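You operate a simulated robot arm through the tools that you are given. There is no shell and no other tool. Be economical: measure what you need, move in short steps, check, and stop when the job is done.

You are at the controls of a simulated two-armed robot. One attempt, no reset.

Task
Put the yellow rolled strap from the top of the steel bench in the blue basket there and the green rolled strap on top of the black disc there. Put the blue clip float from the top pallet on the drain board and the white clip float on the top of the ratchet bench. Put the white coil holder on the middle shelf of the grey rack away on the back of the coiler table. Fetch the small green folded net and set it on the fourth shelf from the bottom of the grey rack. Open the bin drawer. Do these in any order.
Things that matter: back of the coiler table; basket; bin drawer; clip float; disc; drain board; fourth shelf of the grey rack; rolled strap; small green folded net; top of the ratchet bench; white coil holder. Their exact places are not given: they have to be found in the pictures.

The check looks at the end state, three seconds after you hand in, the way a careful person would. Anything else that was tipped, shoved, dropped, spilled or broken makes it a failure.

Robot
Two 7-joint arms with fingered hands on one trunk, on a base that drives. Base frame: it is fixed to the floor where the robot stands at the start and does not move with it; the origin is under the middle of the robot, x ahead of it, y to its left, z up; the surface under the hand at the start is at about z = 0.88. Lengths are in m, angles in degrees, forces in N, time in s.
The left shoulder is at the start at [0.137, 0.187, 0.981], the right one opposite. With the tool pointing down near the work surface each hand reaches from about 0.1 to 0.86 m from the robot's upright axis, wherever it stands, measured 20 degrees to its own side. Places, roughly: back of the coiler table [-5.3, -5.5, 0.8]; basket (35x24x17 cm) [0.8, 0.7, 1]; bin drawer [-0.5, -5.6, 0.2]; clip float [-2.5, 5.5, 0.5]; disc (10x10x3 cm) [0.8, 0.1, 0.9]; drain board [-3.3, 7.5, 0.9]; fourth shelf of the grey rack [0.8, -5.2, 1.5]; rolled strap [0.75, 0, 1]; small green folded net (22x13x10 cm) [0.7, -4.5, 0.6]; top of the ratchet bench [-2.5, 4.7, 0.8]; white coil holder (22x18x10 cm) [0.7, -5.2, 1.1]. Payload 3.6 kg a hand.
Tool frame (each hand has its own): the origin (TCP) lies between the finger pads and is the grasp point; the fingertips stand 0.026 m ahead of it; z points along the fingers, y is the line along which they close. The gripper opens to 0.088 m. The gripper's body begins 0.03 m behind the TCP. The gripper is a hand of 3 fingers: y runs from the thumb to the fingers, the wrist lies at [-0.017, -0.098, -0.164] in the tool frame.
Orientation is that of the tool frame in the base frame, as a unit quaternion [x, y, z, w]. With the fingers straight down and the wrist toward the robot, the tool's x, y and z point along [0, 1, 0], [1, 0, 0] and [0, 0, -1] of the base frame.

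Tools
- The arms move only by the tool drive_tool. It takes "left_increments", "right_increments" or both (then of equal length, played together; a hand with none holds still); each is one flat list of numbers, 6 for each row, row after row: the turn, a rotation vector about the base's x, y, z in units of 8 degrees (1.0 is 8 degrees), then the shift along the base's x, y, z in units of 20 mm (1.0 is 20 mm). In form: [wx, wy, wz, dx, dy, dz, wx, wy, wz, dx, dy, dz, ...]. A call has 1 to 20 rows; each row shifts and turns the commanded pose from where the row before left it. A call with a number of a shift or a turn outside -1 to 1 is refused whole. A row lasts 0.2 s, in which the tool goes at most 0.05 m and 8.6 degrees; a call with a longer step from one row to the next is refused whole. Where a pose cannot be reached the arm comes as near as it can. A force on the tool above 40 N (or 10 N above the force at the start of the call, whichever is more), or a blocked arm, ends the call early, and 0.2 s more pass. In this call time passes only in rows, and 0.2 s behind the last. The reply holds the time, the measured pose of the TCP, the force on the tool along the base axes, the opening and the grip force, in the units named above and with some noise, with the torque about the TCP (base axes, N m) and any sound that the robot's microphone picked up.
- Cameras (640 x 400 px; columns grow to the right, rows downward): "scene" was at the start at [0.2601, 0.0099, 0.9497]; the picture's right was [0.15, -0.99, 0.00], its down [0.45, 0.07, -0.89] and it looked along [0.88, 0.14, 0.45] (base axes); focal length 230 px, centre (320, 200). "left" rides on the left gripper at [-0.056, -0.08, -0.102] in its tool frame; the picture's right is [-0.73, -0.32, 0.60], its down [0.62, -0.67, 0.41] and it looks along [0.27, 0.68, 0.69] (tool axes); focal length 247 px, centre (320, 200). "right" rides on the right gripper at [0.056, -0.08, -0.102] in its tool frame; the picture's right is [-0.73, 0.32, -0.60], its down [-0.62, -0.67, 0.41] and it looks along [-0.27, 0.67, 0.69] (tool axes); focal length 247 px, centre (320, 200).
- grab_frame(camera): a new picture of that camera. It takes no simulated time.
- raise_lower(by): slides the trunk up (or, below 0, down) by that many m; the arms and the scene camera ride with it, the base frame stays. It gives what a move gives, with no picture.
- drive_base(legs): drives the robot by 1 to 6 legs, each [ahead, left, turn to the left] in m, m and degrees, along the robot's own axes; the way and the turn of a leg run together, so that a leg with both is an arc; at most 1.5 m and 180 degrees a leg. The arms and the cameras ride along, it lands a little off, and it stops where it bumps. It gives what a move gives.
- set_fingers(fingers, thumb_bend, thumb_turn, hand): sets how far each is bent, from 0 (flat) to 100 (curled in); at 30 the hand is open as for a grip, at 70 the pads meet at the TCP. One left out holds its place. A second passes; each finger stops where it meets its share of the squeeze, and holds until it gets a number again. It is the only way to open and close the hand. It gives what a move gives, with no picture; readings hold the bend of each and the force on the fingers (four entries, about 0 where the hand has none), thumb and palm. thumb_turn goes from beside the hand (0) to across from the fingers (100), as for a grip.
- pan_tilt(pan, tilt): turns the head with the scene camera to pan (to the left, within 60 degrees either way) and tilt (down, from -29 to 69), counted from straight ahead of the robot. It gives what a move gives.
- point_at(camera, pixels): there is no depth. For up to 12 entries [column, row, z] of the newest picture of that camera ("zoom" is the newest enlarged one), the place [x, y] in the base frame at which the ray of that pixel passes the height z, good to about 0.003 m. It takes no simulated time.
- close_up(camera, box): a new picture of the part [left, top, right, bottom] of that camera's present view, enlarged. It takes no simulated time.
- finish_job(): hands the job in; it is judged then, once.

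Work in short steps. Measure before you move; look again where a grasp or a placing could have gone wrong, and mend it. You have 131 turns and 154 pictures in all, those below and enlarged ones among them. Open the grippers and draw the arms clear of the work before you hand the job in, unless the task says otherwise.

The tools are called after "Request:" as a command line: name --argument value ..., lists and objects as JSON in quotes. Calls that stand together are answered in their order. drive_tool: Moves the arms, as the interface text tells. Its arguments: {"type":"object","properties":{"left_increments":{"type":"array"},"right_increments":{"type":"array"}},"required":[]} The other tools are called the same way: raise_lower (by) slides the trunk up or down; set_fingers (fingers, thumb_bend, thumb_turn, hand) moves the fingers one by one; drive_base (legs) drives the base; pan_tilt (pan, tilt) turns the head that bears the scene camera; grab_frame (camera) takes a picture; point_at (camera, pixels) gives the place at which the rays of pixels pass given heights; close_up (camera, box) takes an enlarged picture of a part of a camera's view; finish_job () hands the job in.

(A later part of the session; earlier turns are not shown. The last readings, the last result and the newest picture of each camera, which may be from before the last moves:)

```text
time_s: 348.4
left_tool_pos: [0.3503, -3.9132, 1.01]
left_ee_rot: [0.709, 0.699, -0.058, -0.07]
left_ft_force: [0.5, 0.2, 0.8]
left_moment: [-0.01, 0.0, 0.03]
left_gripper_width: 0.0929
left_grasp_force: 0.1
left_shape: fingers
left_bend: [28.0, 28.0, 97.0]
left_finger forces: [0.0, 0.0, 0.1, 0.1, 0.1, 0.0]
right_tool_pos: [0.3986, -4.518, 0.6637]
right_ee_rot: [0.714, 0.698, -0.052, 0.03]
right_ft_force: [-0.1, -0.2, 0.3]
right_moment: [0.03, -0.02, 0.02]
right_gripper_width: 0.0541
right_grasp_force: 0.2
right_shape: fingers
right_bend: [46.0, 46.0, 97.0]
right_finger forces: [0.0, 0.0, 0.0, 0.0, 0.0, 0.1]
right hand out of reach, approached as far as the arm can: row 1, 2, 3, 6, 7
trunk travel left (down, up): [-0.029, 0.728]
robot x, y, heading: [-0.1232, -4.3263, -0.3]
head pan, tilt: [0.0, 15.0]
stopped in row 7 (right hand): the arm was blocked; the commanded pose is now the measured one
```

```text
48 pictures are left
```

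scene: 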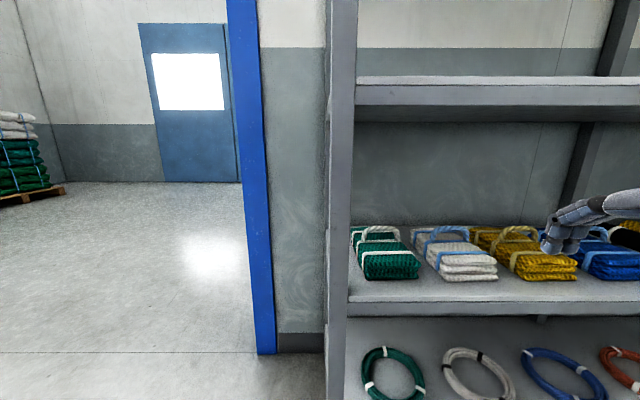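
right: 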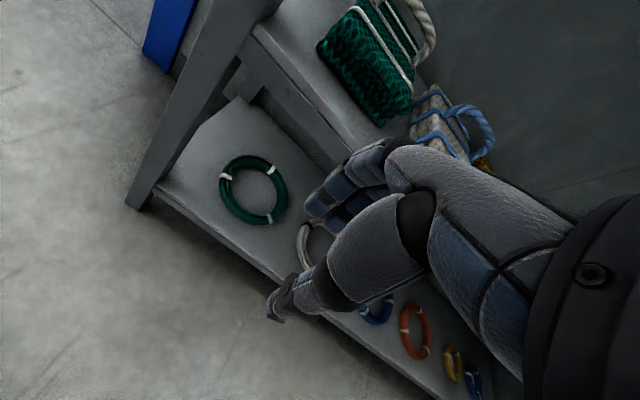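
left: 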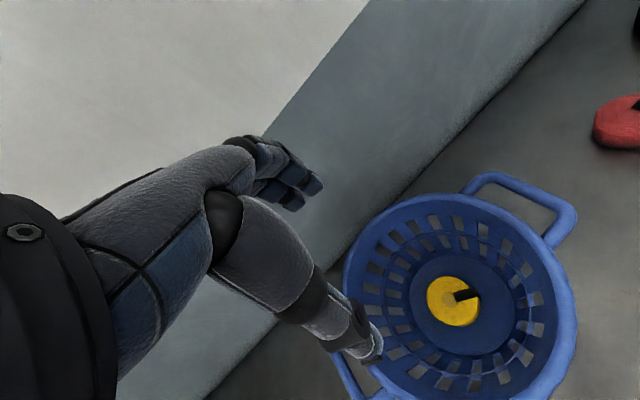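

The elbow is against the body with the trunk so low. Raise the trunk 0.12 and read the pose before extending.

Request:
raise_lower --by 0.12

```text
time_s: 349.9
left_tool_pos: [0.3508, -3.9131, 1.1287]
left_ee_rot: [0.709, 0.699, -0.059, -0.071]
left_ft_force: [0.6, -1.3, -0.2]
left_moment: [0.02, 0.01, 0.03]
left_gripper_width: 0.0928
left_grasp_force: 0.1
left_shape: fingers
left_bend: [28.0, 28.0, 97.0]
left_finger forces: [0.1, 0.1, 0.0, 0.0, 0.1, 0.0]
right_tool_pos: [0.4011, -4.5222, 0.7857]
right_ee_rot: [0.715, 0.696, -0.053, 0.035]
right_ft_force: [0.3, 0.4, -0.6]
right_moment: [0.0, 0.0, -0.01]
right_gripper_width: 0.0544
right_grasp_force: 0.1
right_shape: fingers
right_bend: [46.0, 46.0, 97.0]
right_finger forces: [0.0, 0.0, 0.1, 0.1, 0.0, 0.0]
trunk travel left (down, up): [-0.149, 0.608]
robot x, y, heading: [-0.1218, -4.3272, -0.0]
head pan, tilt: [0.0, 15.0]
```

Extend to (0.50,−4.489,0.752) with the orientation fix.

Request:
drive_tool --right_increments '[0.14, -0.18, 0.035, 0.83, 0.275, -0.28, 0.14, -0.18, 0.035, 0.83, 0.275, -0.28, 0.14, -0.18, 0.035, 0.83, 0.275, -0.28, 0.14, -0.18, 0.035, 0.83, 0.275, -0.28, 0.14, -0.18, 0.035, 0.83, 0.275, -0.28, 0.14, -0.18, 0.035, 0.83, 0.275, -0.28]'

Request:
grab_frame --camera "right"

Request:
grab_frame --camera "scene"

```text
time_s: 351.3
left_tool_pos: [0.3504, -3.9133, 1.13]
left_ee_rot: [0.708, 0.7, -0.059, -0.069]
left_ft_force: [0.5, -0.1, -0.1]
left_moment: [-0.01, -0.01, 0.01]
left_gripper_width: 0.0927
left_grasp_force: 0.0
left_shape: fingers
left_bend: [28.0, 28.0, 97.0]
left_finger forces: [0.0, 0.1, 0.0, 0.0, 0.1, 0.1]
right_tool_pos: [0.4981, -4.4829, 0.7486]
right_ee_rot: [0.705, 0.707, 0.044, 0.036]
right_ft_force: [0.0, 0.1, -0.7]
right_moment: [0.0, 0.04, -0.03]
right_gripper_width: 0.0543
right_grasp_force: 0.0
right_shape: fingers
right_bend: [46.0, 46.0, 97.0]
right_finger forces: [0.0, 0.0, 0.0, 0.2, 0.0, 0.0]
trunk travel left (down, up): [-0.149, 0.608]
robot x, y, heading: [-0.1243, -4.3233, -0.3]
head pan, tilt: [0.0, 15.0]
```

```text
47 pictures are left
```

right: 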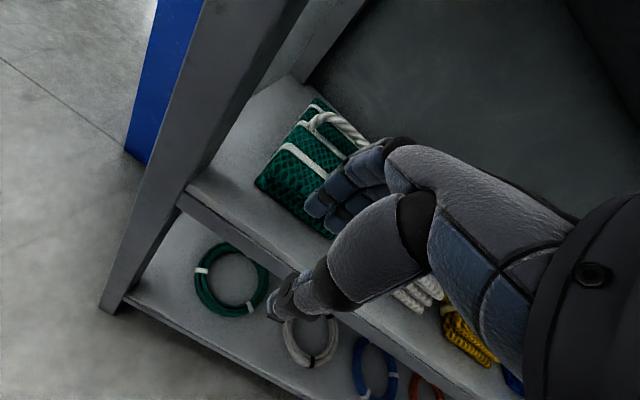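

```text
46 pictures are left
```

scene: 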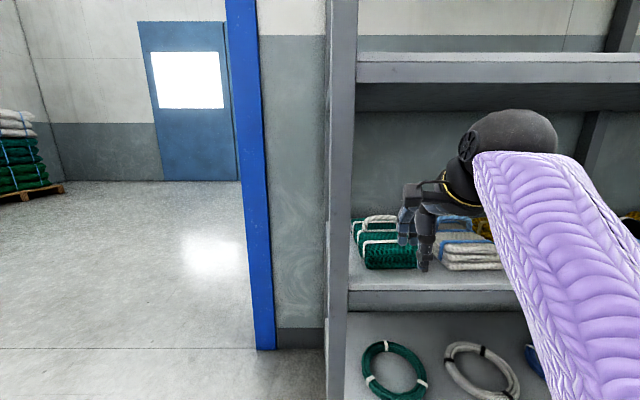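

Check handle position with the right camera: arch from (312,128) to (375,135), top mid ≈(340,122).

Request:
close_up --camera "right" --box '[250, 70, 410, 170]'

Request:
point_at --camera "scene" --pixels '[[380, 218, 0.71], [363, 226, 0.7], [398, 222, 0.7]]'

```text
4.00 times, centred on (330, 120) of right
```

zoom: 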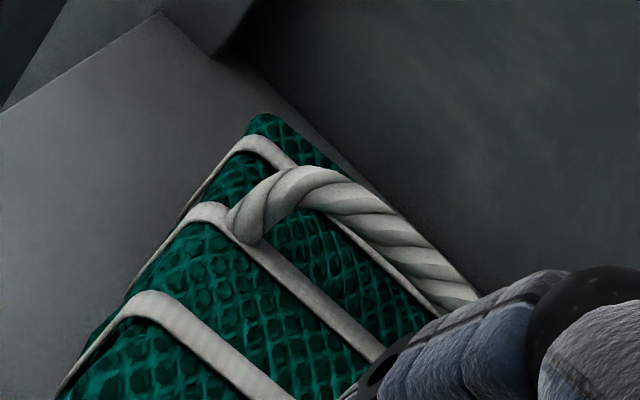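

```text
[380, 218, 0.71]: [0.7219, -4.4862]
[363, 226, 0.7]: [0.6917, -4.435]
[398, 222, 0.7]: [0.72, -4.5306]
```

Drive in 0.15 m, then check.

Request:
point_at --camera "zoom" --pixels '[[330, 185, 0.71], [350, 200, 0.714], [242, 235, 0.68], [460, 300, 0.69]]'

Request:
drive_base --legs '[[0.15, 0, 0]]'

Request:
grab_frame --camera "right"

```text
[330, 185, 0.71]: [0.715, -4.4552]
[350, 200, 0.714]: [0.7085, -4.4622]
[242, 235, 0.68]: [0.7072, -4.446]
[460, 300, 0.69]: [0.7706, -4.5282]
```

```text
time_s: 352.7
left_tool_pos: [0.503, -3.9102, 1.1298]
left_ee_rot: [0.708, 0.7, -0.059, -0.071]
left_ft_force: [-0.2, -0.4, 0.5]
left_moment: [-0.02, 0.02, 0.0]
left_gripper_width: 0.0929
left_grasp_force: 0.1
left_shape: fingers
left_bend: [28.0, 28.0, 97.0]
left_finger forces: [0.0, 0.1, 0.1, 0.1, 0.0, 0.0]
right_tool_pos: [0.6525, -4.4822, 0.7467]
right_ee_rot: [0.703, 0.708, 0.042, 0.038]
right_ft_force: [1.0, -0.1, -0.4]
right_moment: [0.01, 0.0, -0.03]
right_gripper_width: 0.0546
right_grasp_force: 0.1
right_shape: fingers
right_bend: [46.0, 46.0, 97.0]
right_finger forces: [0.0, 0.1, 0.0, 0.0, 0.1, 0.0]
trunk travel left (down, up): [-0.149, 0.608]
robot x, y, heading: [0.0335, -4.3259, 0.0]
head pan, tilt: [0.0, 15.0]
```

```text
44 pictures are left
```

right: 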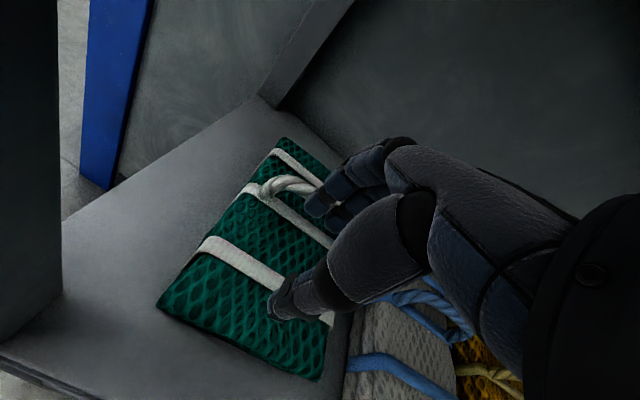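

Measure the handle from here.

Request:
point_at --camera "right" --pixels '[[266, 190, 0.685], [288, 182, 0.712], [300, 184, 0.714], [310, 188, 0.714], [158, 305, 0.64], [283, 140, 0.68]]'

Request:
close_up --camera "right" --box '[230, 140, 350, 220]'

```text
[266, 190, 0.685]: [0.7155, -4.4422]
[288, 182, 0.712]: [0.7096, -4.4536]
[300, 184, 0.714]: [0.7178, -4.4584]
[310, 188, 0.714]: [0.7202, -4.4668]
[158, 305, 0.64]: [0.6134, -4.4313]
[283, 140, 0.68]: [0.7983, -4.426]
```

```text
5.00 times, centred on (290, 180) of right
```

zoom: 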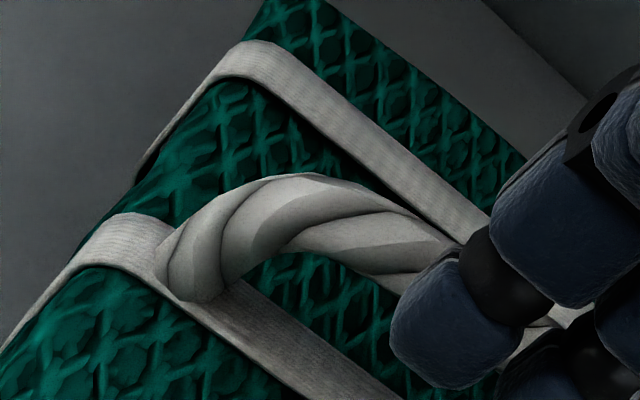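

Handle plane x≈0.716. Move over it (raised 6 mm), then descend to 0.693.

Request:
drive_tool --right_increments '[0, 0, 0, 0, -0.1, 0.35, 0, 0, 0, 0.65, -0.1, 0, 0, 0, 0, 0.65, -0.1, 0, 0, 0, 0, 0.65, 0, 0, 0, 0, 0, 0.65, 0, 0, 0, 0, 0, 0.6, 0, 0]'

Request:
drive_tool --right_increments '[0, 0, 0, 0, 0, -0.7, 0, 0, 0, 0, 0, -0.7, 0, 0, 0, 0, 0, -0.7, 0, 0, 0, 0, 0, -0.7, 0, 0, 0, 0, 0, -0.2]'

Request:
grab_frame --camera "right"

Request:
close_up --camera "scene" --box '[320, 140, 520, 300]'

```text
time_s: 354.1
left_tool_pos: [0.5026, -3.9112, 1.1301]
left_ee_rot: [0.708, 0.7, -0.059, -0.07]
left_ft_force: [0.9, 0.1, -0.6]
left_moment: [-0.02, 0.03, 0.0]
left_gripper_width: 0.0929
left_grasp_force: 0.1
left_shape: fingers
left_bend: [28.0, 28.0, 97.0]
left_finger forces: [0.1, 0.1, 0.0, 0.0, 0.0, 0.1]
right_tool_pos: [0.7176, -4.4902, 0.7555]
right_ee_rot: [0.704, 0.708, 0.043, 0.038]
right_ft_force: [0.2, 0.0, 0.2]
right_moment: [0.04, 0.03, -0.01]
right_gripper_width: 0.0542
right_grasp_force: 0.1
right_shape: fingers
right_bend: [46.0, 46.0, 97.0]
right_finger forces: [0.0, 0.0, 0.0, 0.0, 0.0, 0.0]
trunk travel left (down, up): [-0.149, 0.608]
robot x, y, heading: [0.0325, -4.3217, -0.2]
head pan, tilt: [0.0, 15.0]
```

```text
time_s: 355.3
left_tool_pos: [0.4995, -3.9109, 1.1326]
left_ee_rot: [0.708, 0.7, -0.057, -0.069]
left_ft_force: [-0.2, 0.2, 0.9]
left_moment: [-0.01, -0.03, 0.0]
left_gripper_width: 0.0929
left_grasp_force: 0.1
left_shape: fingers
left_bend: [28.0, 28.0, 97.0]
left_finger forces: [0.1, 0.0, 0.1, 0.0, 0.0, 0.0]
right_tool_pos: [0.7177, -4.4873, 0.7052]
right_ee_rot: [0.703, 0.708, 0.052, 0.046]
right_ft_force: [2.7, -1.1, 37.7]
right_moment: [0.2, 1.39, 0.02]
right_gripper_width: 0.0551
right_grasp_force: 18.6
right_shape: fingers
right_bend: [46.0, 46.0, 98.0]
right_finger forces: [0.1, 0.0, 0.0, 0.0, 37.7, 0.1]
trunk travel left (down, up): [-0.149, 0.608]
robot x, y, heading: [0.0354, -4.3252, -0.1]
head pan, tilt: [0.0, 15.0]
```

```text
42 pictures are left
```

right: 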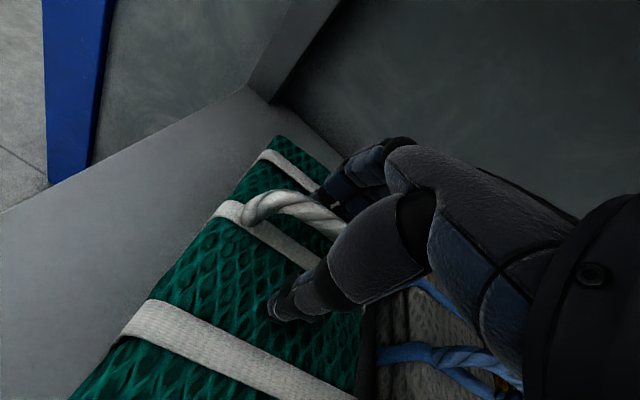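

```text
2.50 times, centred on (420, 220) of scene
```

zoom: 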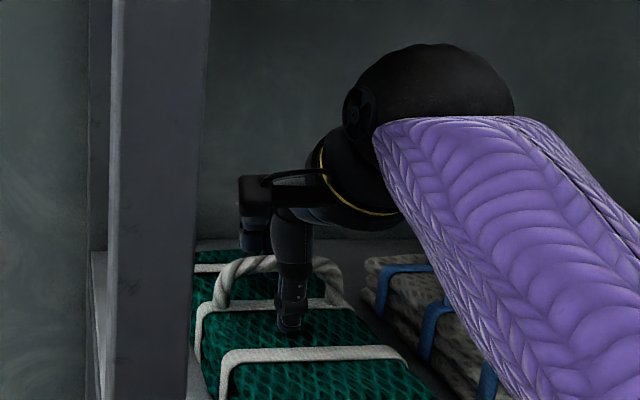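

The thumb tip rests on the net top (38 N). Relieve 4 mm and close on the handle.

Request:
drive_tool --right_increments '[0, 0, 0, 0, 0, 0.4]'

Request:
set_fingers --hand "right" --fingers 72 --thumb_bend 72

Request:
grab_frame --camera "right"

```text
time_s: 355.7
left_tool_pos: [0.5015, -3.9116, 1.1318]
left_ee_rot: [0.708, 0.701, -0.058, -0.07]
left_ft_force: [0.5, -0.4, 0.0]
left_moment: [0.01, -0.03, 0.0]
left_gripper_width: 0.0924
left_grasp_force: 0.0
left_shape: fingers
left_bend: [28.0, 28.0, 97.0]
left_finger forces: [0.0, 0.0, 0.0, 0.0, 0.0, 0.1]
right_tool_pos: [0.7161, -4.4874, 0.7044]
right_ee_rot: [0.703, 0.709, 0.045, 0.04]
right_ft_force: [1.2, -0.3, 20.4]
right_moment: [0.11, 0.7, -0.04]
right_gripper_width: 0.0533
right_grasp_force: 9.6
right_shape: fingers
right_bend: [46.0, 47.0, 98.0]
right_finger forces: [0.0, 0.1, 0.0, 0.1, 20.5, 0.1]
trunk travel left (down, up): [-0.149, 0.608]
robot x, y, heading: [0.0286, -4.3263, -0.2]
head pan, tilt: [0.0, 15.0]
```

```text
time_s: 356.7
left_tool_pos: [0.5009, -3.9107, 1.131]
left_ee_rot: [0.707, 0.701, -0.057, -0.069]
left_ft_force: [-0.4, 0.0, 0.4]
left_moment: [0.0, -0.01, -0.02]
left_gripper_width: 0.0928
left_grasp_force: 0.1
left_shape: fingers
left_bend: [28.0, 28.0, 97.0]
left_finger forces: [0.1, 0.0, 0.0, 0.0, 0.1, 0.0]
right_tool_pos: [0.7161, -4.4883, 0.704]
right_ee_rot: [0.703, 0.709, 0.044, 0.039]
right_ft_force: [-2.6, -1.8, 21.6]
right_moment: [0.12, 1.25, 0.1]
right_gripper_width: 0.0264
right_grasp_force: 16.5
right_shape: fingers
right_bend: [71.0, 52.0, 98.0]
right_finger forces: [2.0, 4.7, 0.1, 0.0, 25.8, 0.0]
trunk travel left (down, up): [-0.149, 0.608]
robot x, y, heading: [0.0317, -4.3235, 0.2]
head pan, tilt: [0.0, 15.0]
```

```text
40 pictures are left
```

right: 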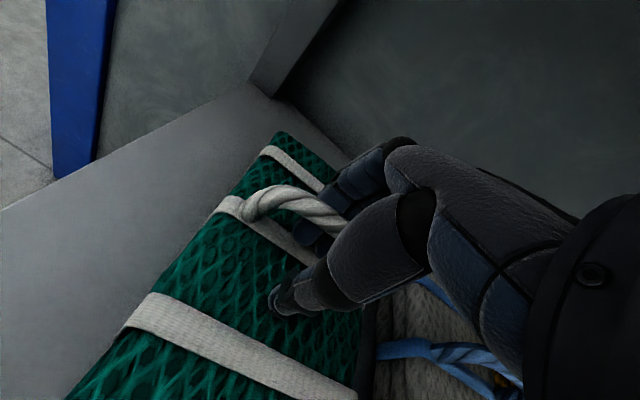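

The fingers have gone under the rope; the thumb is still held by the net surface. Lift 8 mm and close the thumb fully.

Request:
drive_tool --right_increments '[0, 0, 0, 0, 0, 0.4]'

Request:
set_fingers --hand "right" --fingers 74 --thumb_bend 74

Request:
drive_tool --right_increments '[0, 0, 0, 0, 0, 0.5, 0, 0, 0, 0, 0, 0.5, 0, 0, 0, 0, 0, 0.5]'

Request:
grab_frame --camera "right"

Request:
grab_frame --camera "scene"

```text
time_s: 357.1
left_tool_pos: [0.5028, -3.9115, 1.1292]
left_ee_rot: [0.708, 0.7, -0.059, -0.071]
left_ft_force: [0.4, 0.0, -0.3]
left_moment: [0.01, -0.01, 0.01]
left_gripper_width: 0.0928
left_grasp_force: 0.0
left_shape: fingers
left_bend: [28.0, 28.0, 97.0]
left_finger forces: [0.1, 0.1, 0.1, 0.0, 0.1, 0.0]
right_tool_pos: [0.7175, -4.4885, 0.7043]
right_ee_rot: [0.703, 0.709, 0.039, 0.035]
right_ft_force: [1.5, 1.4, -3.0]
right_moment: [0.02, 0.01, -0.04]
right_gripper_width: 0.0111
right_grasp_force: 1.5
right_shape: fingers
right_bend: [71.0, 60.0, 97.0]
right_finger forces: [0.7, 1.7, 0.1, 0.0, 0.0, 0.0]
trunk travel left (down, up): [-0.149, 0.608]
robot x, y, heading: [0.0353, -4.3282, -0.1]
head pan, tilt: [0.0, 15.0]
```

```text
time_s: 358.1
left_tool_pos: [0.5026, -3.9102, 1.1314]
left_ee_rot: [0.707, 0.701, -0.058, -0.07]
left_ft_force: [0.6, 0.0, -0.8]
left_moment: [0.01, 0.0, -0.02]
left_gripper_width: 0.0929
left_grasp_force: 0.2
left_shape: fingers
left_bend: [28.0, 28.0, 97.0]
left_finger forces: [0.0, 0.0, 0.1, 0.0, 0.0, 0.1]
right_tool_pos: [0.7175, -4.4889, 0.7086]
right_ee_rot: [0.703, 0.709, 0.044, 0.039]
right_ft_force: [-0.5, -0.3, -0.5]
right_moment: [-0.01, 0.04, 0.01]
right_gripper_width: 0.0
right_grasp_force: 1.5
right_shape: fingers
right_bend: [73.0, 71.0, 98.0]
right_finger forces: [0.2, 1.4, 0.0, 0.1, 2.0, 0.0]
trunk travel left (down, up): [-0.149, 0.608]
robot x, y, heading: [0.0322, -4.3238, 0.1]
head pan, tilt: [0.0, 15.0]
```

```text
time_s: 358.9
left_tool_pos: [0.5027, -3.9123, 1.1308]
left_ee_rot: [0.707, 0.701, -0.058, -0.07]
left_ft_force: [-0.4, -0.3, -0.5]
left_moment: [-0.01, 0.01, 0.01]
left_gripper_width: 0.0927
left_grasp_force: 0.1
left_shape: fingers
left_bend: [28.0, 28.0, 97.0]
left_finger forces: [0.1, 0.0, 0.0, 0.1, 0.0, 0.0]
right_tool_pos: [0.718, -4.488, 0.7417]
right_ee_rot: [0.703, 0.709, 0.044, 0.038]
right_ft_force: [0.8, 0.0, -5.9]
right_moment: [0.01, 0.01, -0.01]
right_gripper_width: 0.0
right_grasp_force: 2.0
right_shape: fingers
right_bend: [73.0, 71.0, 97.0]
right_finger forces: [0.4, 1.8, 0.0, 0.1, 1.4, 0.0]
trunk travel left (down, up): [-0.149, 0.608]
robot x, y, heading: [0.0328, -4.3287, -0.2]
head pan, tilt: [0.0, 15.0]
```

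```text
39 pictures are left
```

right: 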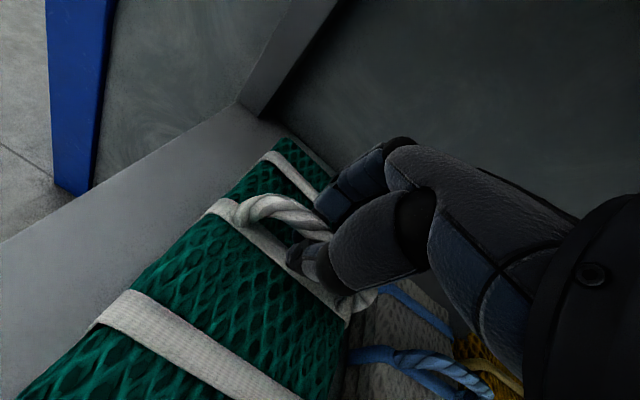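

```text
38 pictures are left
```

scene: 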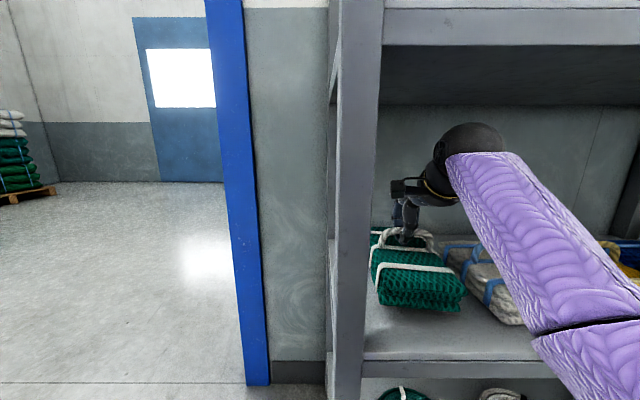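

Held by the handle, load 6 N, level. Lift a bit more, back straight out 0.45 m, then raise the trunk 0.6.

Request:
drive_tool --right_increments '[0, 0, 0, 0, 0, 0.5, 0, 0, 0, 0, 0, 0.5]'

Request:
drive_base --legs '[[-0.45, 0, 0]]'

Request:
raise_lower --by 0.4

Request:
raise_lower --by 0.2

Request:
grab_frame --camera "scene"

```text
time_s: 359.5
left_tool_pos: [0.5027, -3.9122, 1.1305]
left_ee_rot: [0.708, 0.701, -0.058, -0.07]
left_ft_force: [0.1, -0.6, 0.8]
left_moment: [0.01, -0.02, 0.04]
left_gripper_width: 0.0926
left_grasp_force: 0.2
left_shape: fingers
left_bend: [28.0, 28.0, 97.0]
left_finger forces: [0.0, 0.0, 0.1, 0.0, 0.0, 0.1]
right_tool_pos: [0.7183, -4.4887, 0.7617]
right_ee_rot: [0.703, 0.709, 0.043, 0.038]
right_ft_force: [-0.8, -0.1, -4.7]
right_moment: [-0.01, 0.01, 0.03]
right_gripper_width: 0.0002
right_grasp_force: 2.1
right_shape: fingers
right_bend: [73.0, 71.0, 97.0]
right_finger forces: [0.4, 2.0, 0.0, 0.1, 1.4, 0.0]
trunk travel left (down, up): [-0.149, 0.608]
robot x, y, heading: [0.0357, -4.3251, -0.1]
head pan, tilt: [0.0, 15.0]
```

```text
time_s: 362.2
left_tool_pos: [0.0358, -3.9101, 1.1302]
left_ee_rot: [0.708, 0.7, -0.058, -0.07]
left_ft_force: [-0.4, 0.4, -0.1]
left_moment: [0.0, -0.04, 0.02]
left_gripper_width: 0.0927
left_grasp_force: 0.1
left_shape: fingers
left_bend: [28.0, 28.0, 97.0]
left_finger forces: [0.0, 0.1, 0.0, 0.0, 0.1, 0.0]
right_tool_pos: [0.251, -4.4894, 0.7608]
right_ee_rot: [0.703, 0.708, 0.043, 0.038]
right_ft_force: [-0.6, 0.6, -5.9]
right_moment: [0.0, 0.03, 0.03]
right_gripper_width: 0.0002
right_grasp_force: 2.1
right_shape: fingers
right_bend: [73.0, 71.0, 97.0]
right_finger forces: [0.4, 1.9, 0.0, 0.0, 1.3, 0.0]
trunk travel left (down, up): [-0.149, 0.608]
robot x, y, heading: [-0.435, -4.3245, 0.1]
head pan, tilt: [0.0, 15.0]
```

```text
time_s: 366.1
left_tool_pos: [0.0385, -3.9118, 1.5311]
left_ee_rot: [0.708, 0.701, -0.059, -0.07]
left_ft_force: [-0.2, 1.1, -0.3]
left_moment: [-0.03, 0.02, -0.01]
left_gripper_width: 0.0928
left_grasp_force: 0.2
left_shape: fingers
left_bend: [28.0, 28.0, 97.0]
left_finger forces: [0.1, 0.0, 0.1, 0.0, 0.0, 0.1]
right_tool_pos: [0.2523, -4.4874, 1.1608]
right_ee_rot: [0.703, 0.709, 0.043, 0.038]
right_ft_force: [-0.6, 0.9, -5.3]
right_moment: [0.01, 0.0, -0.01]
right_gripper_width: 0.0
right_grasp_force: 1.5
right_shape: fingers
right_bend: [73.0, 71.0, 97.0]
right_finger forces: [0.3, 1.9, 0.1, 0.0, 1.2, 0.1]
trunk travel left (down, up): [-0.549, 0.208]
robot x, y, heading: [-0.4344, -4.327, 0.1]
head pan, tilt: [0.0, 15.0]
```

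```text
time_s: 368.2
left_tool_pos: [0.0378, -3.9104, 1.73]
left_ee_rot: [0.708, 0.7, -0.059, -0.07]
left_ft_force: [0.4, 0.6, 0.5]
left_moment: [-0.02, -0.01, 0.03]
left_gripper_width: 0.0927
left_grasp_force: 0.1
left_shape: fingers
left_bend: [28.0, 28.0, 97.0]
left_finger forces: [0.0, 0.1, 0.0, 0.0, 0.1, 0.1]
right_tool_pos: [0.2522, -4.4888, 1.3604]
right_ee_rot: [0.703, 0.709, 0.044, 0.038]
right_ft_force: [0.4, 0.7, -5.1]
right_moment: [-0.03, 0.0, 0.01]
right_gripper_width: 0.0001
right_grasp_force: 1.8
right_shape: fingers
right_bend: [73.0, 71.0, 97.0]
right_finger forces: [0.4, 1.9, 0.1, 0.0, 1.0, 0.1]
trunk travel left (down, up): [-0.749, 0.008]
robot x, y, heading: [-0.432, -4.3241, 0.1]
head pan, tilt: [0.0, 15.0]
```

```text
37 pictures are left
```

scene: 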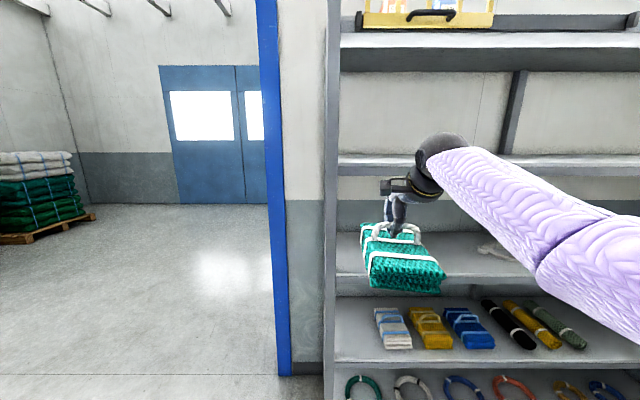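

Check the shelf 4 height: which z puts its front edge (350,157) at x≈0.565.

Request:
point_at --camera "scene" --pixels '[[345, 156, 1.38], [345, 156, 1.41], [345, 156, 1.44], [345, 176, 1.35], [345, 176, 1.38], [345, 275, 1.016], [340, 363, 0.62], [400, 290, 1.27], [345, 48, 1.8], [345, 48, 1.85]]'

```text
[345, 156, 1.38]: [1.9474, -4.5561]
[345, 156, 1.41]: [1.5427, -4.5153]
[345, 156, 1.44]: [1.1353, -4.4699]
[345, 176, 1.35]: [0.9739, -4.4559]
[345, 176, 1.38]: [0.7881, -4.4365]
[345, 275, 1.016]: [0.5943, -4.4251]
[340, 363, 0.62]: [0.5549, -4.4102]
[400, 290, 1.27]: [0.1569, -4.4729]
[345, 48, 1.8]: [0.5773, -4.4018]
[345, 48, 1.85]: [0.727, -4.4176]
```

Zoom on the shelf 4 edge.

Request:
close_up --camera "scene" --box '[320, 130, 400, 190]'

Request:
point_at --camera "scene" --pixels '[[350, 162, 1.44], [350, 162, 1.46], [350, 165, 1.44], [350, 165, 1.46]]'

```text
6.67 times, centred on (360, 160) of scene
```

zoom: 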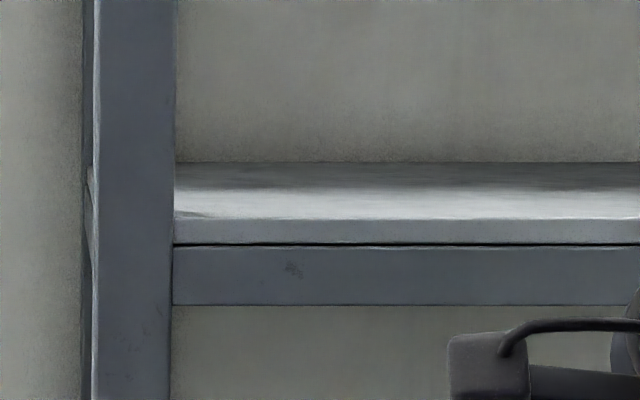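

```text
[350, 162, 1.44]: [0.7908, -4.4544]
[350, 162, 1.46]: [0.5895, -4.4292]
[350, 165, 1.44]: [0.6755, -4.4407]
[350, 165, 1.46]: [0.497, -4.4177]
```

Shelf 4 top ≈1.46. Raise the hand so the net bottom is ≈1.495 (TCP 1.585), then drive in.

Request:
drive_tool --right_increments '[0, 0, 0, 0, 0, 1, 0, 0, 0, 0, 0, 1, 0, 0, 0, 0, 0, 1, 0, 0, 0, 0, 0, 1, 0, 0, 0, 0, 0, 1, 0, 0, 0, 0, 0, 1, 0, 0, 0, 0, 0, 1, 0, 0, 0, 0, 0, 1, 0, 0, 0, 0, 0, 1, 0, 0, 0, 0, 0, 1, 0, 0, 0, 0, 0, 1, 0, 0, 0, 0, 0, 0.3]'

Request:
grab_frame --camera "scene"

```text
time_s: 370.9
left_tool_pos: [0.0383, -3.9112, 1.7302]
left_ee_rot: [0.708, 0.701, -0.058, -0.07]
left_ft_force: [-0.3, 0.5, 0.8]
left_moment: [0.04, -0.02, 0.02]
left_gripper_width: 0.0928
left_grasp_force: 0.1
left_shape: fingers
left_bend: [28.0, 28.0, 97.0]
left_finger forces: [0.1, 0.0, 0.1, 0.0, 0.0, 0.1]
right_tool_pos: [0.251, -4.4865, 1.5877]
right_ee_rot: [0.703, 0.709, 0.043, 0.038]
right_ft_force: [-0.9, -0.9, -5.7]
right_moment: [0.0, 0.01, -0.03]
right_gripper_width: 0.0001
right_grasp_force: 3.6
right_shape: fingers
right_bend: [73.0, 71.0, 97.0]
right_finger forces: [0.2, 2.0, 0.1, 0.0, 5.2, 0.0]
trunk travel left (down, up): [-0.749, 0.008]
robot x, y, heading: [-0.4325, -4.3242, -0.2]
head pan, tilt: [0.0, 15.0]
```

```text
35 pictures are left
```

scene: 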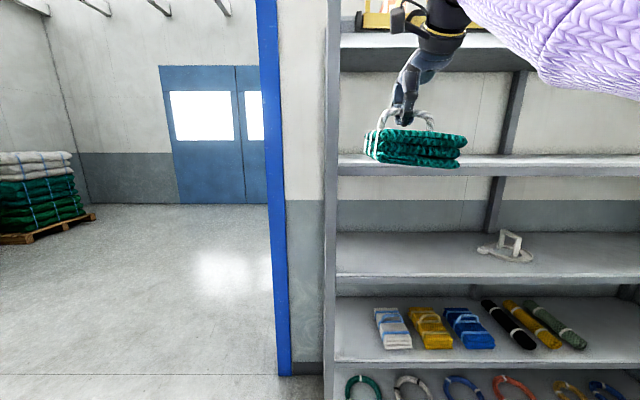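

Net bottom ≈1.498, clears the shelf. Drive in 0.3 m and check.

Request:
drive_base --legs '[[0.3, 0, 0]]'

Request:
grab_frame --camera "scene"

```text
time_s: 372.9
left_tool_pos: [0.3289, -3.9119, 1.7317]
left_ee_rot: [0.708, 0.7, -0.058, -0.07]
left_ft_force: [-0.9, 0.6, 0.1]
left_moment: [0.0, 0.01, 0.0]
left_gripper_width: 0.0927
left_grasp_force: 0.0
left_shape: fingers
left_bend: [28.0, 28.0, 97.0]
left_finger forces: [0.1, 0.1, 0.0, 0.0, 0.0, 0.0]
right_tool_pos: [0.5431, -4.4866, 1.5873]
right_ee_rot: [0.704, 0.708, 0.043, 0.037]
right_ft_force: [-1.4, 0.2, -5.2]
right_moment: [-0.01, -0.01, 0.0]
right_gripper_width: 0.0002
right_grasp_force: 5.7
right_shape: fingers
right_bend: [73.0, 71.0, 97.0]
right_finger forces: [4.6, 2.1, 0.0, 0.0, 4.7, 0.0]
trunk travel left (down, up): [-0.749, 0.008]
robot x, y, heading: [-0.1429, -4.3244, 0.1]
head pan, tilt: [0.0, 15.0]
```

```text
34 pictures are left
```

scene: 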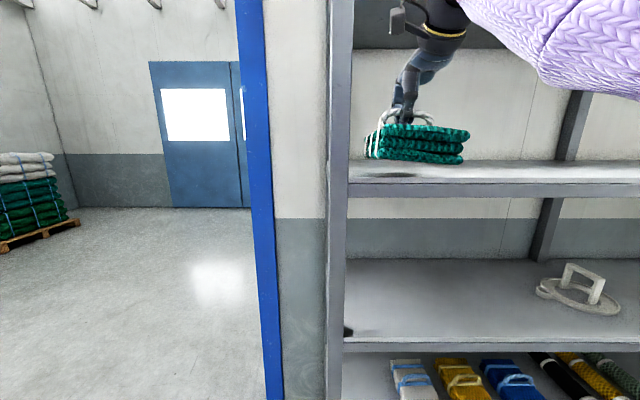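

Good clearance. Forward another 0.17 m, then lower.

Request:
drive_base --legs '[[0.17, 0, 0]]'

Request:
drive_tool --right_increments '[0, 0, 0, 0, 0, -0.5, 0, 0, 0, 0, 0, -0.5, 0, 0, 0, 0, 0, -0.4]'

Request:
drive_tool --right_increments '[0, 0, 0, 0, 0, -0.25, 0, 0, 0, 0, 0, -0.25]'

Request:
grab_frame --camera "scene"

```text
time_s: 374.3
left_tool_pos: [0.4956, -3.9129, 1.732]
left_ee_rot: [0.709, 0.699, -0.057, -0.069]
left_ft_force: [0.4, 0.0, -0.1]
left_moment: [-0.03, -0.05, 0.0]
left_gripper_width: 0.0925
left_grasp_force: 0.1
left_shape: fingers
left_bend: [28.0, 28.0, 97.0]
left_finger forces: [0.0, 0.0, 0.1, 0.0, 0.0, 0.0]
right_tool_pos: [0.7087, -4.4899, 1.5886]
right_ee_rot: [0.704, 0.707, 0.045, 0.039]
right_ft_force: [-1.5, -0.2, -6.4]
right_moment: [-0.02, 0.05, -0.01]
right_gripper_width: 0.0001
right_grasp_force: 5.7
right_shape: fingers
right_bend: [73.0, 71.0, 97.0]
right_finger forces: [4.8, 2.1, 0.0, 0.1, 4.4, 0.0]
trunk travel left (down, up): [-0.749, 0.008]
robot x, y, heading: [0.0268, -4.324, -0.1]
head pan, tilt: [0.0, 15.0]
```

```text
time_s: 375.1
left_tool_pos: [0.5003, -3.9127, 1.7303]
left_ee_rot: [0.708, 0.7, -0.059, -0.07]
left_ft_force: [0.5, -0.5, 0.4]
left_moment: [-0.01, 0.01, 0.0]
left_gripper_width: 0.0929
left_grasp_force: 0.0
left_shape: fingers
left_bend: [28.0, 28.0, 97.0]
left_finger forces: [0.0, 0.0, 0.0, 0.1, 0.0, 0.0]
right_tool_pos: [0.7114, -4.4892, 1.5583]
right_ee_rot: [0.704, 0.708, 0.042, 0.037]
right_ft_force: [-0.7, 0.9, -4.8]
right_moment: [0.0, 0.01, 0.0]
right_gripper_width: 0.0
right_grasp_force: 5.2
right_shape: fingers
right_bend: [73.0, 71.0, 97.0]
right_finger forces: [4.3, 1.5, 0.1, 0.0, 5.4, 0.1]
trunk travel left (down, up): [-0.749, 0.008]
robot x, y, heading: [0.024, -4.3248, -0.3]
head pan, tilt: [0.0, 15.0]
```

```text
time_s: 375.7
left_tool_pos: [0.4975, -3.9118, 1.7311]
left_ee_rot: [0.709, 0.699, -0.058, -0.07]
left_ft_force: [0.4, -0.4, 0.5]
left_moment: [0.03, 0.02, 0.0]
left_gripper_width: 0.0929
left_grasp_force: 0.0
left_shape: fingers
left_bend: [28.0, 28.0, 97.0]
left_finger forces: [0.0, 0.0, 0.0, 0.0, 0.1, 0.0]
right_tool_pos: [0.7091, -4.4877, 1.5501]
right_ee_rot: [0.704, 0.708, 0.044, 0.038]
right_ft_force: [0.0, 1.3, -0.5]
right_moment: [0.0, -0.01, -0.03]
right_gripper_width: 0.0
right_grasp_force: 0.9
right_shape: fingers
right_bend: [73.0, 71.0, 97.0]
right_finger forces: [0.4, 0.3, 0.0, 0.0, 1.3, 0.0]
trunk travel left (down, up): [-0.749, 0.008]
robot x, y, heading: [0.0285, -4.3277, -0.3]
head pan, tilt: [0.0, 15.0]
```

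```text
33 pictures are left
```

scene: 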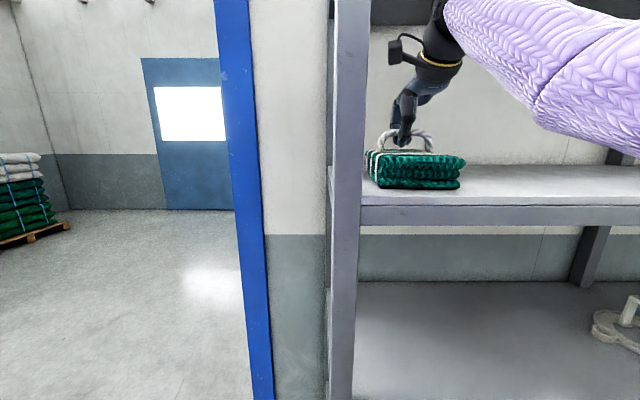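

Load is zero: the net rests on shelf 4. Open to the earlier shape, lift 5 cm, and back out.

Request:
set_fingers --hand "right" --fingers 44 --thumb_bend 46

Request:
drive_tool --right_increments '[0, 0, 0, 0, 0, 0.5, 0, 0, 0, 0, 0, 0.6, 0, 0, 0, 0, 0, 0.7, 0, 0, 0, 0, 0, 0.7]'

Request:
grab_frame --camera "right"

```text
time_s: 376.7
left_tool_pos: [0.4978, -3.9127, 1.7299]
left_ee_rot: [0.709, 0.699, -0.058, -0.071]
left_ft_force: [0.3, 0.9, 1.1]
left_moment: [-0.01, 0.0, 0.02]
left_gripper_width: 0.0926
left_grasp_force: 0.1
left_shape: fingers
left_bend: [28.0, 28.0, 97.0]
left_finger forces: [0.0, 0.0, 0.1, 0.1, 0.0, 0.1]
right_tool_pos: [0.7099, -4.4887, 1.5498]
right_ee_rot: [0.704, 0.708, 0.043, 0.039]
right_ft_force: [-0.3, -0.4, 0.0]
right_moment: [-0.02, 0.02, 0.03]
right_gripper_width: 0.0554
right_grasp_force: 0.1
right_shape: fingers
right_bend: [44.0, 46.0, 97.0]
right_finger forces: [0.0, 0.0, 0.0, 0.1, 0.0, 0.0]
trunk travel left (down, up): [-0.749, 0.008]
robot x, y, heading: [0.0263, -4.324, -0.4]
head pan, tilt: [0.0, 15.0]
```

```text
time_s: 377.7
left_tool_pos: [0.4976, -3.9125, 1.7317]
left_ee_rot: [0.709, 0.7, -0.058, -0.07]
left_ft_force: [-0.1, 0.4, -0.5]
left_moment: [-0.01, 0.01, 0.0]
left_gripper_width: 0.0928
left_grasp_force: 0.1
left_shape: fingers
left_bend: [28.0, 28.0, 97.0]
left_finger forces: [0.0, 0.0, 0.1, 0.1, 0.1, 0.0]
right_tool_pos: [0.7101, -4.4882, 1.601]
right_ee_rot: [0.704, 0.708, 0.043, 0.039]
right_ft_force: [0.0, -0.7, -0.3]
right_moment: [0.01, 0.03, -0.02]
right_gripper_width: 0.0557
right_grasp_force: 0.2
right_shape: fingers
right_bend: [44.0, 46.0, 97.0]
right_finger forces: [0.1, 0.0, 0.0, 0.0, 0.0, 0.0]
trunk travel left (down, up): [-0.749, 0.008]
robot x, y, heading: [0.0271, -4.3273, -0.3]
head pan, tilt: [0.0, 15.0]
```

```text
32 pictures are left
```

right: 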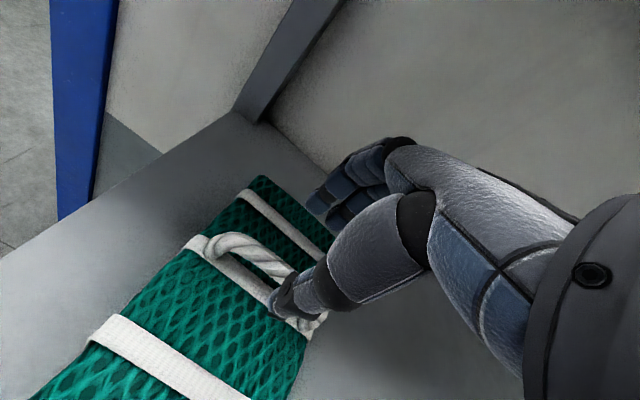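

Free of the handle. Back out, shift right 0.65 m, lower the trunk 0.4, and look at the white holder.

Request:
drive_base --legs '[[-0.4, 0, 0], [0, -0.65, 0]]'

Request:
raise_lower --by -0.37

Request:
grab_frame --camera "scene"

Request:
grab_frame --camera "right"

```text
time_s: 383.4
left_tool_pos: [0.0999, -4.5684, 1.7303]
left_ee_rot: [0.71, 0.698, -0.058, -0.07]
left_ft_force: [-0.6, -0.2, 1.4]
left_moment: [0.0, 0.01, 0.01]
left_gripper_width: 0.0927
left_grasp_force: 0.0
left_shape: fingers
left_bend: [28.0, 28.0, 97.0]
left_finger forces: [0.0, 0.0, 0.1, 0.0, 0.0, 0.0]
right_tool_pos: [0.3093, -5.1451, 1.6007]
right_ee_rot: [0.706, 0.706, 0.043, 0.038]
right_ft_force: [-0.2, 0.5, -0.5]
right_moment: [0.01, 0.04, -0.04]
right_gripper_width: 0.0557
right_grasp_force: 0.0
right_shape: fingers
right_bend: [44.0, 46.0, 97.0]
right_finger forces: [0.0, 0.0, 0.0, 0.0, 0.0, 0.1]
trunk travel left (down, up): [-0.749, 0.008]
robot x, y, heading: [-0.3744, -4.9845, -0.2]
head pan, tilt: [0.0, 15.0]
```

```text
time_s: 387.0
left_tool_pos: [0.0991, -4.5696, 1.3601]
left_ee_rot: [0.711, 0.697, -0.057, -0.07]
left_ft_force: [-0.2, 0.6, 0.9]
left_moment: [0.01, 0.06, 0.0]
left_gripper_width: 0.0929
left_grasp_force: 0.1
left_shape: fingers
left_bend: [28.0, 28.0, 97.0]
left_finger forces: [0.0, 0.1, 0.0, 0.0, 0.0, 0.1]
right_tool_pos: [0.3095, -5.1472, 1.231]
right_ee_rot: [0.706, 0.706, 0.043, 0.038]
right_ft_force: [-0.7, -0.1, 0.1]
right_moment: [0.03, 0.03, 0.04]
right_gripper_width: 0.0555
right_grasp_force: 0.1
right_shape: fingers
right_bend: [44.0, 46.0, 97.0]
right_finger forces: [0.0, 0.0, 0.0, 0.1, 0.0, 0.1]
trunk travel left (down, up): [-0.379, 0.378]
robot x, y, heading: [-0.3754, -4.9789, -0.4]
head pan, tilt: [0.0, 15.0]
```

```text
31 pictures are left
```

scene: 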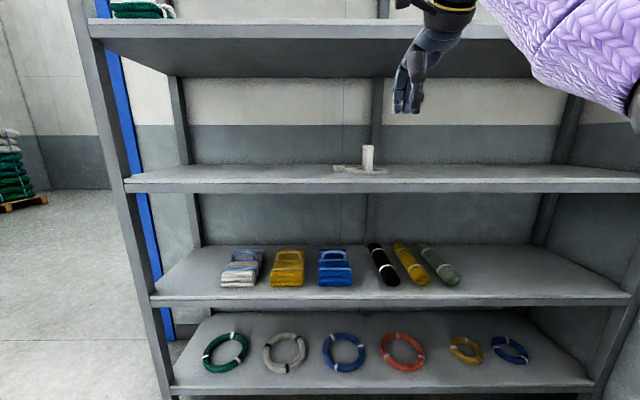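

```text
30 pictures are left
```

right: 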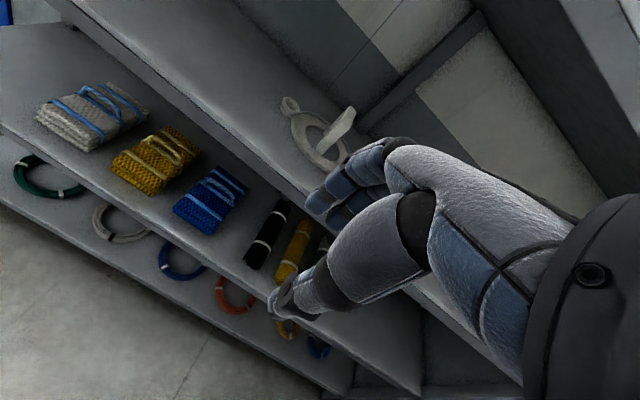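

The holder's arch is seen edge-on from here, so it lies along x. Zoom with both cameras to measure.

Request:
close_up --camera "right" --box '[270, 80, 390, 180]'

Request:
point_at --camera "scene" --pixels '[[368, 146, 1.1], [368, 146, 1.13], [368, 146, 1.15], [366, 172, 1.03], [366, 172, 1.04], [335, 170, 1.04], [386, 171, 1.04], [300, 181, 1.04]]'

Request:
close_up --camera "scene" --box '[320, 130, 400, 190]'

```text
4.00 times, centred on (330, 130) of right
```

zoom: 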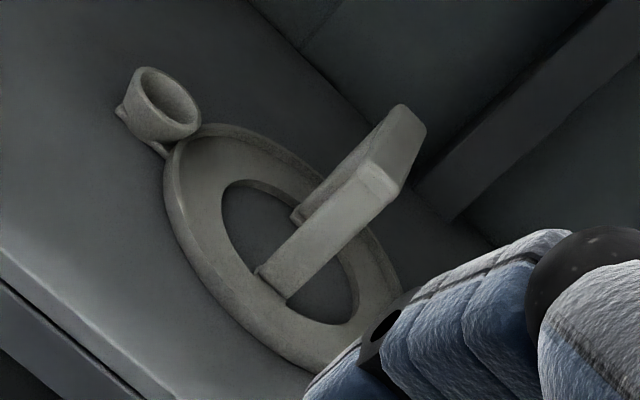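

```text
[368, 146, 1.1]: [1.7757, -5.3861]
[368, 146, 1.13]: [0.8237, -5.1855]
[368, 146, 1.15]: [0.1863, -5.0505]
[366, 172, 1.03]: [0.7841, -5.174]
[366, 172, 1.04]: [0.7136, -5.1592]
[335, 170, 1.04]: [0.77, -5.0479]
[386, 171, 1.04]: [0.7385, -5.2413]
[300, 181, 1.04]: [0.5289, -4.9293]
```

```text
6.67 times, centred on (360, 160) of scene
```

zoom: 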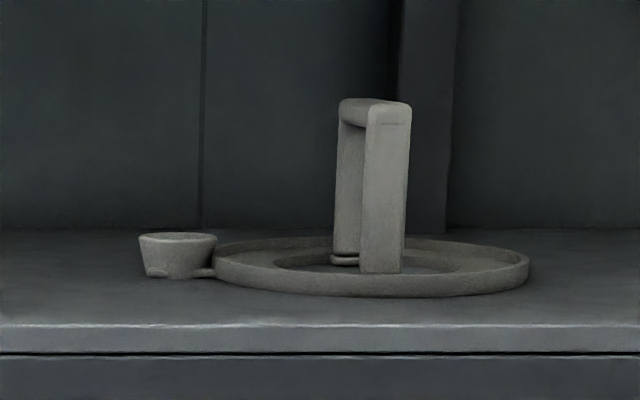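

Get the crossbar ends from the right camera at z≈1.13.

Request:
point_at --camera "right" --pixels '[[345, 125, 1.13], [353, 109, 1.13], [339, 122, 1.13], [348, 108, 1.13], [355, 112, 1.13], [333, 148, 1.05], [320, 152, 1.04]]'

```text
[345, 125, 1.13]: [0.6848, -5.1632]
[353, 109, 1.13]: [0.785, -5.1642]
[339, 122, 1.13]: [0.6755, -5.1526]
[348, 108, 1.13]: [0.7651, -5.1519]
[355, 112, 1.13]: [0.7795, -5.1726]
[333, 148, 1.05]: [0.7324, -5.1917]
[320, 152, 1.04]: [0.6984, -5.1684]
```

Crossbar: x 0.685–0.785 at y≈−5.162, z≈1.13. Turn the right hand 90° inward so that it closes along y.

Request:
drive_tool --right_increments '[0, 0.87, 0, 0, 0, 0, 0, 0, 0.75, 0.1, -0.05, 0, 0, 0, 0.75, 0.1, -0.05, 0, 0, 0, 0.75, 0.1, -0.05, 0, 0, 0, 0.75, 0.1, -0.05, 0, 0, 0, 0.75, 0.1, -0.05, 0, 0, 0, 0.75, 0.1, -0.05, 0, 0, 0, 0.75, 0.1, -0.05, 0, 0, 0, 0.75, 0.1, -0.05, 0, 0, 0, 0.75, 0.1, -0.05, 0, 0, 0, 0.75, 0.1, -0.05, 0, 0, 0, 0.75, 0.1, -0.05, 0, 0, 0, 0.75, 0.1, -0.05, 0, 0, 0, 0.75, 0.1, -0.05, 0, 0, 0, 0.75, 0.1, -0.05, 0, 0, 0, 0.75, 0.1, -0.05, 0]'

Request:
set_fingers --hand "right" --fingers 38 --thumb_bend 38

```text
time_s: 390.4
left_tool_pos: [0.0975, -4.5703, 1.3612]
left_ee_rot: [0.711, 0.698, -0.057, -0.07]
left_ft_force: [0.1, -0.4, -0.2]
left_moment: [0.01, -0.01, -0.01]
left_gripper_width: 0.0926
left_grasp_force: 0.0
left_shape: fingers
left_bend: [28.0, 28.0, 97.0]
left_finger forces: [0.1, 0.0, 0.0, 0.0, 0.1, 0.1]
right_tool_pos: [0.2424, -5.1828, 1.1951]
right_ee_rot: [-0.001, 1.0, -0.004, -0.003]
right_ft_force: [0.0, 0.2, -0.5]
right_moment: [0.0, -0.01, 0.01]
right_gripper_width: 0.0559
right_grasp_force: 0.0
right_shape: fingers
right_bend: [44.0, 46.0, 97.0]
right_finger forces: [0.0, 0.0, 0.1, 0.0, 0.1, 0.0]
right hand out of reach, approached as far as the arm can: row 8, 9, 10, 11, 12, 13, 14, 15, 16
trunk travel left (down, up): [-0.379, 0.378]
robot x, y, heading: [-0.3749, -4.9775, -0.4]
head pan, tilt: [0.0, 15.0]
```

```text
time_s: 391.4
left_tool_pos: [0.0999, -4.5705, 1.3615]
left_ee_rot: [0.71, 0.698, -0.058, -0.071]
left_ft_force: [0.1, -0.2, -0.2]
left_moment: [0.0, -0.01, -0.02]
left_gripper_width: 0.0925
left_grasp_force: 0.0
left_shape: fingers
left_bend: [28.0, 28.0, 97.0]
left_finger forces: [0.0, 0.1, 0.1, 0.0, 0.1, 0.1]
right_tool_pos: [0.2436, -5.1814, 1.1934]
right_ee_rot: [0.0, 1.0, -0.004, -0.002]
right_ft_force: [-0.6, -0.5, -0.4]
right_moment: [-0.02, -0.05, -0.01]
right_gripper_width: 0.0709
right_grasp_force: 0.0
right_shape: fingers
right_bend: [38.0, 38.0, 97.0]
right_finger forces: [0.1, 0.1, 0.0, 0.0, 0.0, 0.0]
trunk travel left (down, up): [-0.379, 0.378]
robot x, y, heading: [-0.3697, -4.9855, -0.5]
head pan, tilt: [0.0, 15.0]
```

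Orientation reached; the arm is at its reach limit, so I pull the command back a little and set entry height z≈1.175.

Request:
drive_tool --right_increments '[0, 0, 0, -1, 0, -0.5, 0, 0, 0, -1, 0, -0.5, 0, 0, 0, -1, 0, -0.5, 0, 0, 0, -1, 0, -0.5, 0, 0, 0, -1, 0, -0.5, 0, 0, 0, -1, 0, -0.4]'

```text
time_s: 392.8
left_tool_pos: [0.0985, -4.5689, 1.3603]
left_ee_rot: [0.71, 0.699, -0.058, -0.07]
left_ft_force: [0.1, 0.0, 0.5]
left_moment: [0.03, 0.04, 0.0]
left_gripper_width: 0.0926
left_grasp_force: 0.1
left_shape: fingers
left_bend: [28.0, 28.0, 97.0]
left_finger forces: [0.0, 0.0, 0.0, 0.1, 0.0, 0.0]
right_tool_pos: [0.2446, -5.1871, 1.1766]
right_ee_rot: [-0.001, 1.0, -0.004, -0.003]
right_ft_force: [0.4, -0.2, 0.0]
right_moment: [0.01, 0.05, 0.0]
right_gripper_width: 0.0709
right_grasp_force: 0.2
right_shape: fingers
right_bend: [38.0, 38.0, 97.0]
right_finger forces: [0.1, 0.0, 0.0, 0.0, 0.0, 0.0]
right hand out of reach, approached as far as the arm can: row 1, 2, 3, 4, 5, 6
trunk travel left (down, up): [-0.379, 0.378]
robot x, y, heading: [-0.3721, -4.9816, -0.5]
head pan, tilt: [0.0, 15.0]
```

It slides along a limit; I relax the yaw by 20° to regain freedom.

Request:
drive_tool --right_increments '[0, 0, -0.7, 0, 0, 0, 0, 0, -0.7, 0, 0, 0, 0, 0, -0.7, 0, 0, 0, 0, 0, -0.4, 0, 0, 0]'

Request:
drive_tool --right_increments '[0, 0, 0, 0.3, 0, 0, 0, 0, 0, 0.3, 0, 0]'

```text
time_s: 393.8
left_tool_pos: [0.0991, -4.5704, 1.3605]
left_ee_rot: [0.71, 0.699, -0.058, -0.07]
left_ft_force: [0.3, 0.6, -0.5]
left_moment: [0.01, 0.01, 0.0]
left_gripper_width: 0.0925
left_grasp_force: 0.0
left_shape: fingers
left_bend: [28.0, 28.0, 97.0]
left_finger forces: [0.0, 0.0, 0.0, 0.1, 0.0, 0.0]
right_tool_pos: [0.2791, -5.188, 1.1834]
right_ee_rot: [0.173, 0.985, -0.002, -0.005]
right_ft_force: [-1.2, -0.1, -0.4]
right_moment: [0.0, 0.02, -0.01]
right_gripper_width: 0.0711
right_grasp_force: 0.0
right_shape: fingers
right_bend: [38.0, 38.0, 97.0]
right_finger forces: [0.0, 0.0, 0.0, 0.1, 0.1, 0.0]
right hand out of reach, approached as far as the arm can: row 1, 2, 3, 4
trunk travel left (down, up): [-0.379, 0.378]
robot x, y, heading: [-0.3745, -4.9823, -0.4]
head pan, tilt: [0.0, 15.0]
```

```text
time_s: 394.4
left_tool_pos: [0.0998, -4.5706, 1.3605]
left_ee_rot: [0.71, 0.698, -0.057, -0.07]
left_ft_force: [0.3, -1.0, 0.2]
left_moment: [0.0, 0.03, 0.01]
left_gripper_width: 0.0927
left_grasp_force: 0.0
left_shape: fingers
left_bend: [28.0, 28.0, 97.0]
left_finger forces: [0.0, 0.0, 0.1, 0.0, 0.0, 0.0]
right_tool_pos: [0.2789, -5.1886, 1.1811]
right_ee_rot: [0.173, 0.985, -0.002, -0.003]
right_ft_force: [-1.2, 0.4, 0.5]
right_moment: [-0.02, 0.01, -0.01]
right_gripper_width: 0.0711
right_grasp_force: 0.1
right_shape: fingers
right_bend: [38.0, 38.0, 97.0]
right_finger forces: [0.1, 0.1, 0.0, 0.0, 0.0, 0.0]
right hand out of reach, approached as far as the arm can: row 1, 2
trunk travel left (down, up): [-0.379, 0.378]
robot x, y, heading: [-0.3767, -4.9825, -0.4]
head pan, tilt: [0.0, 15.0]
```

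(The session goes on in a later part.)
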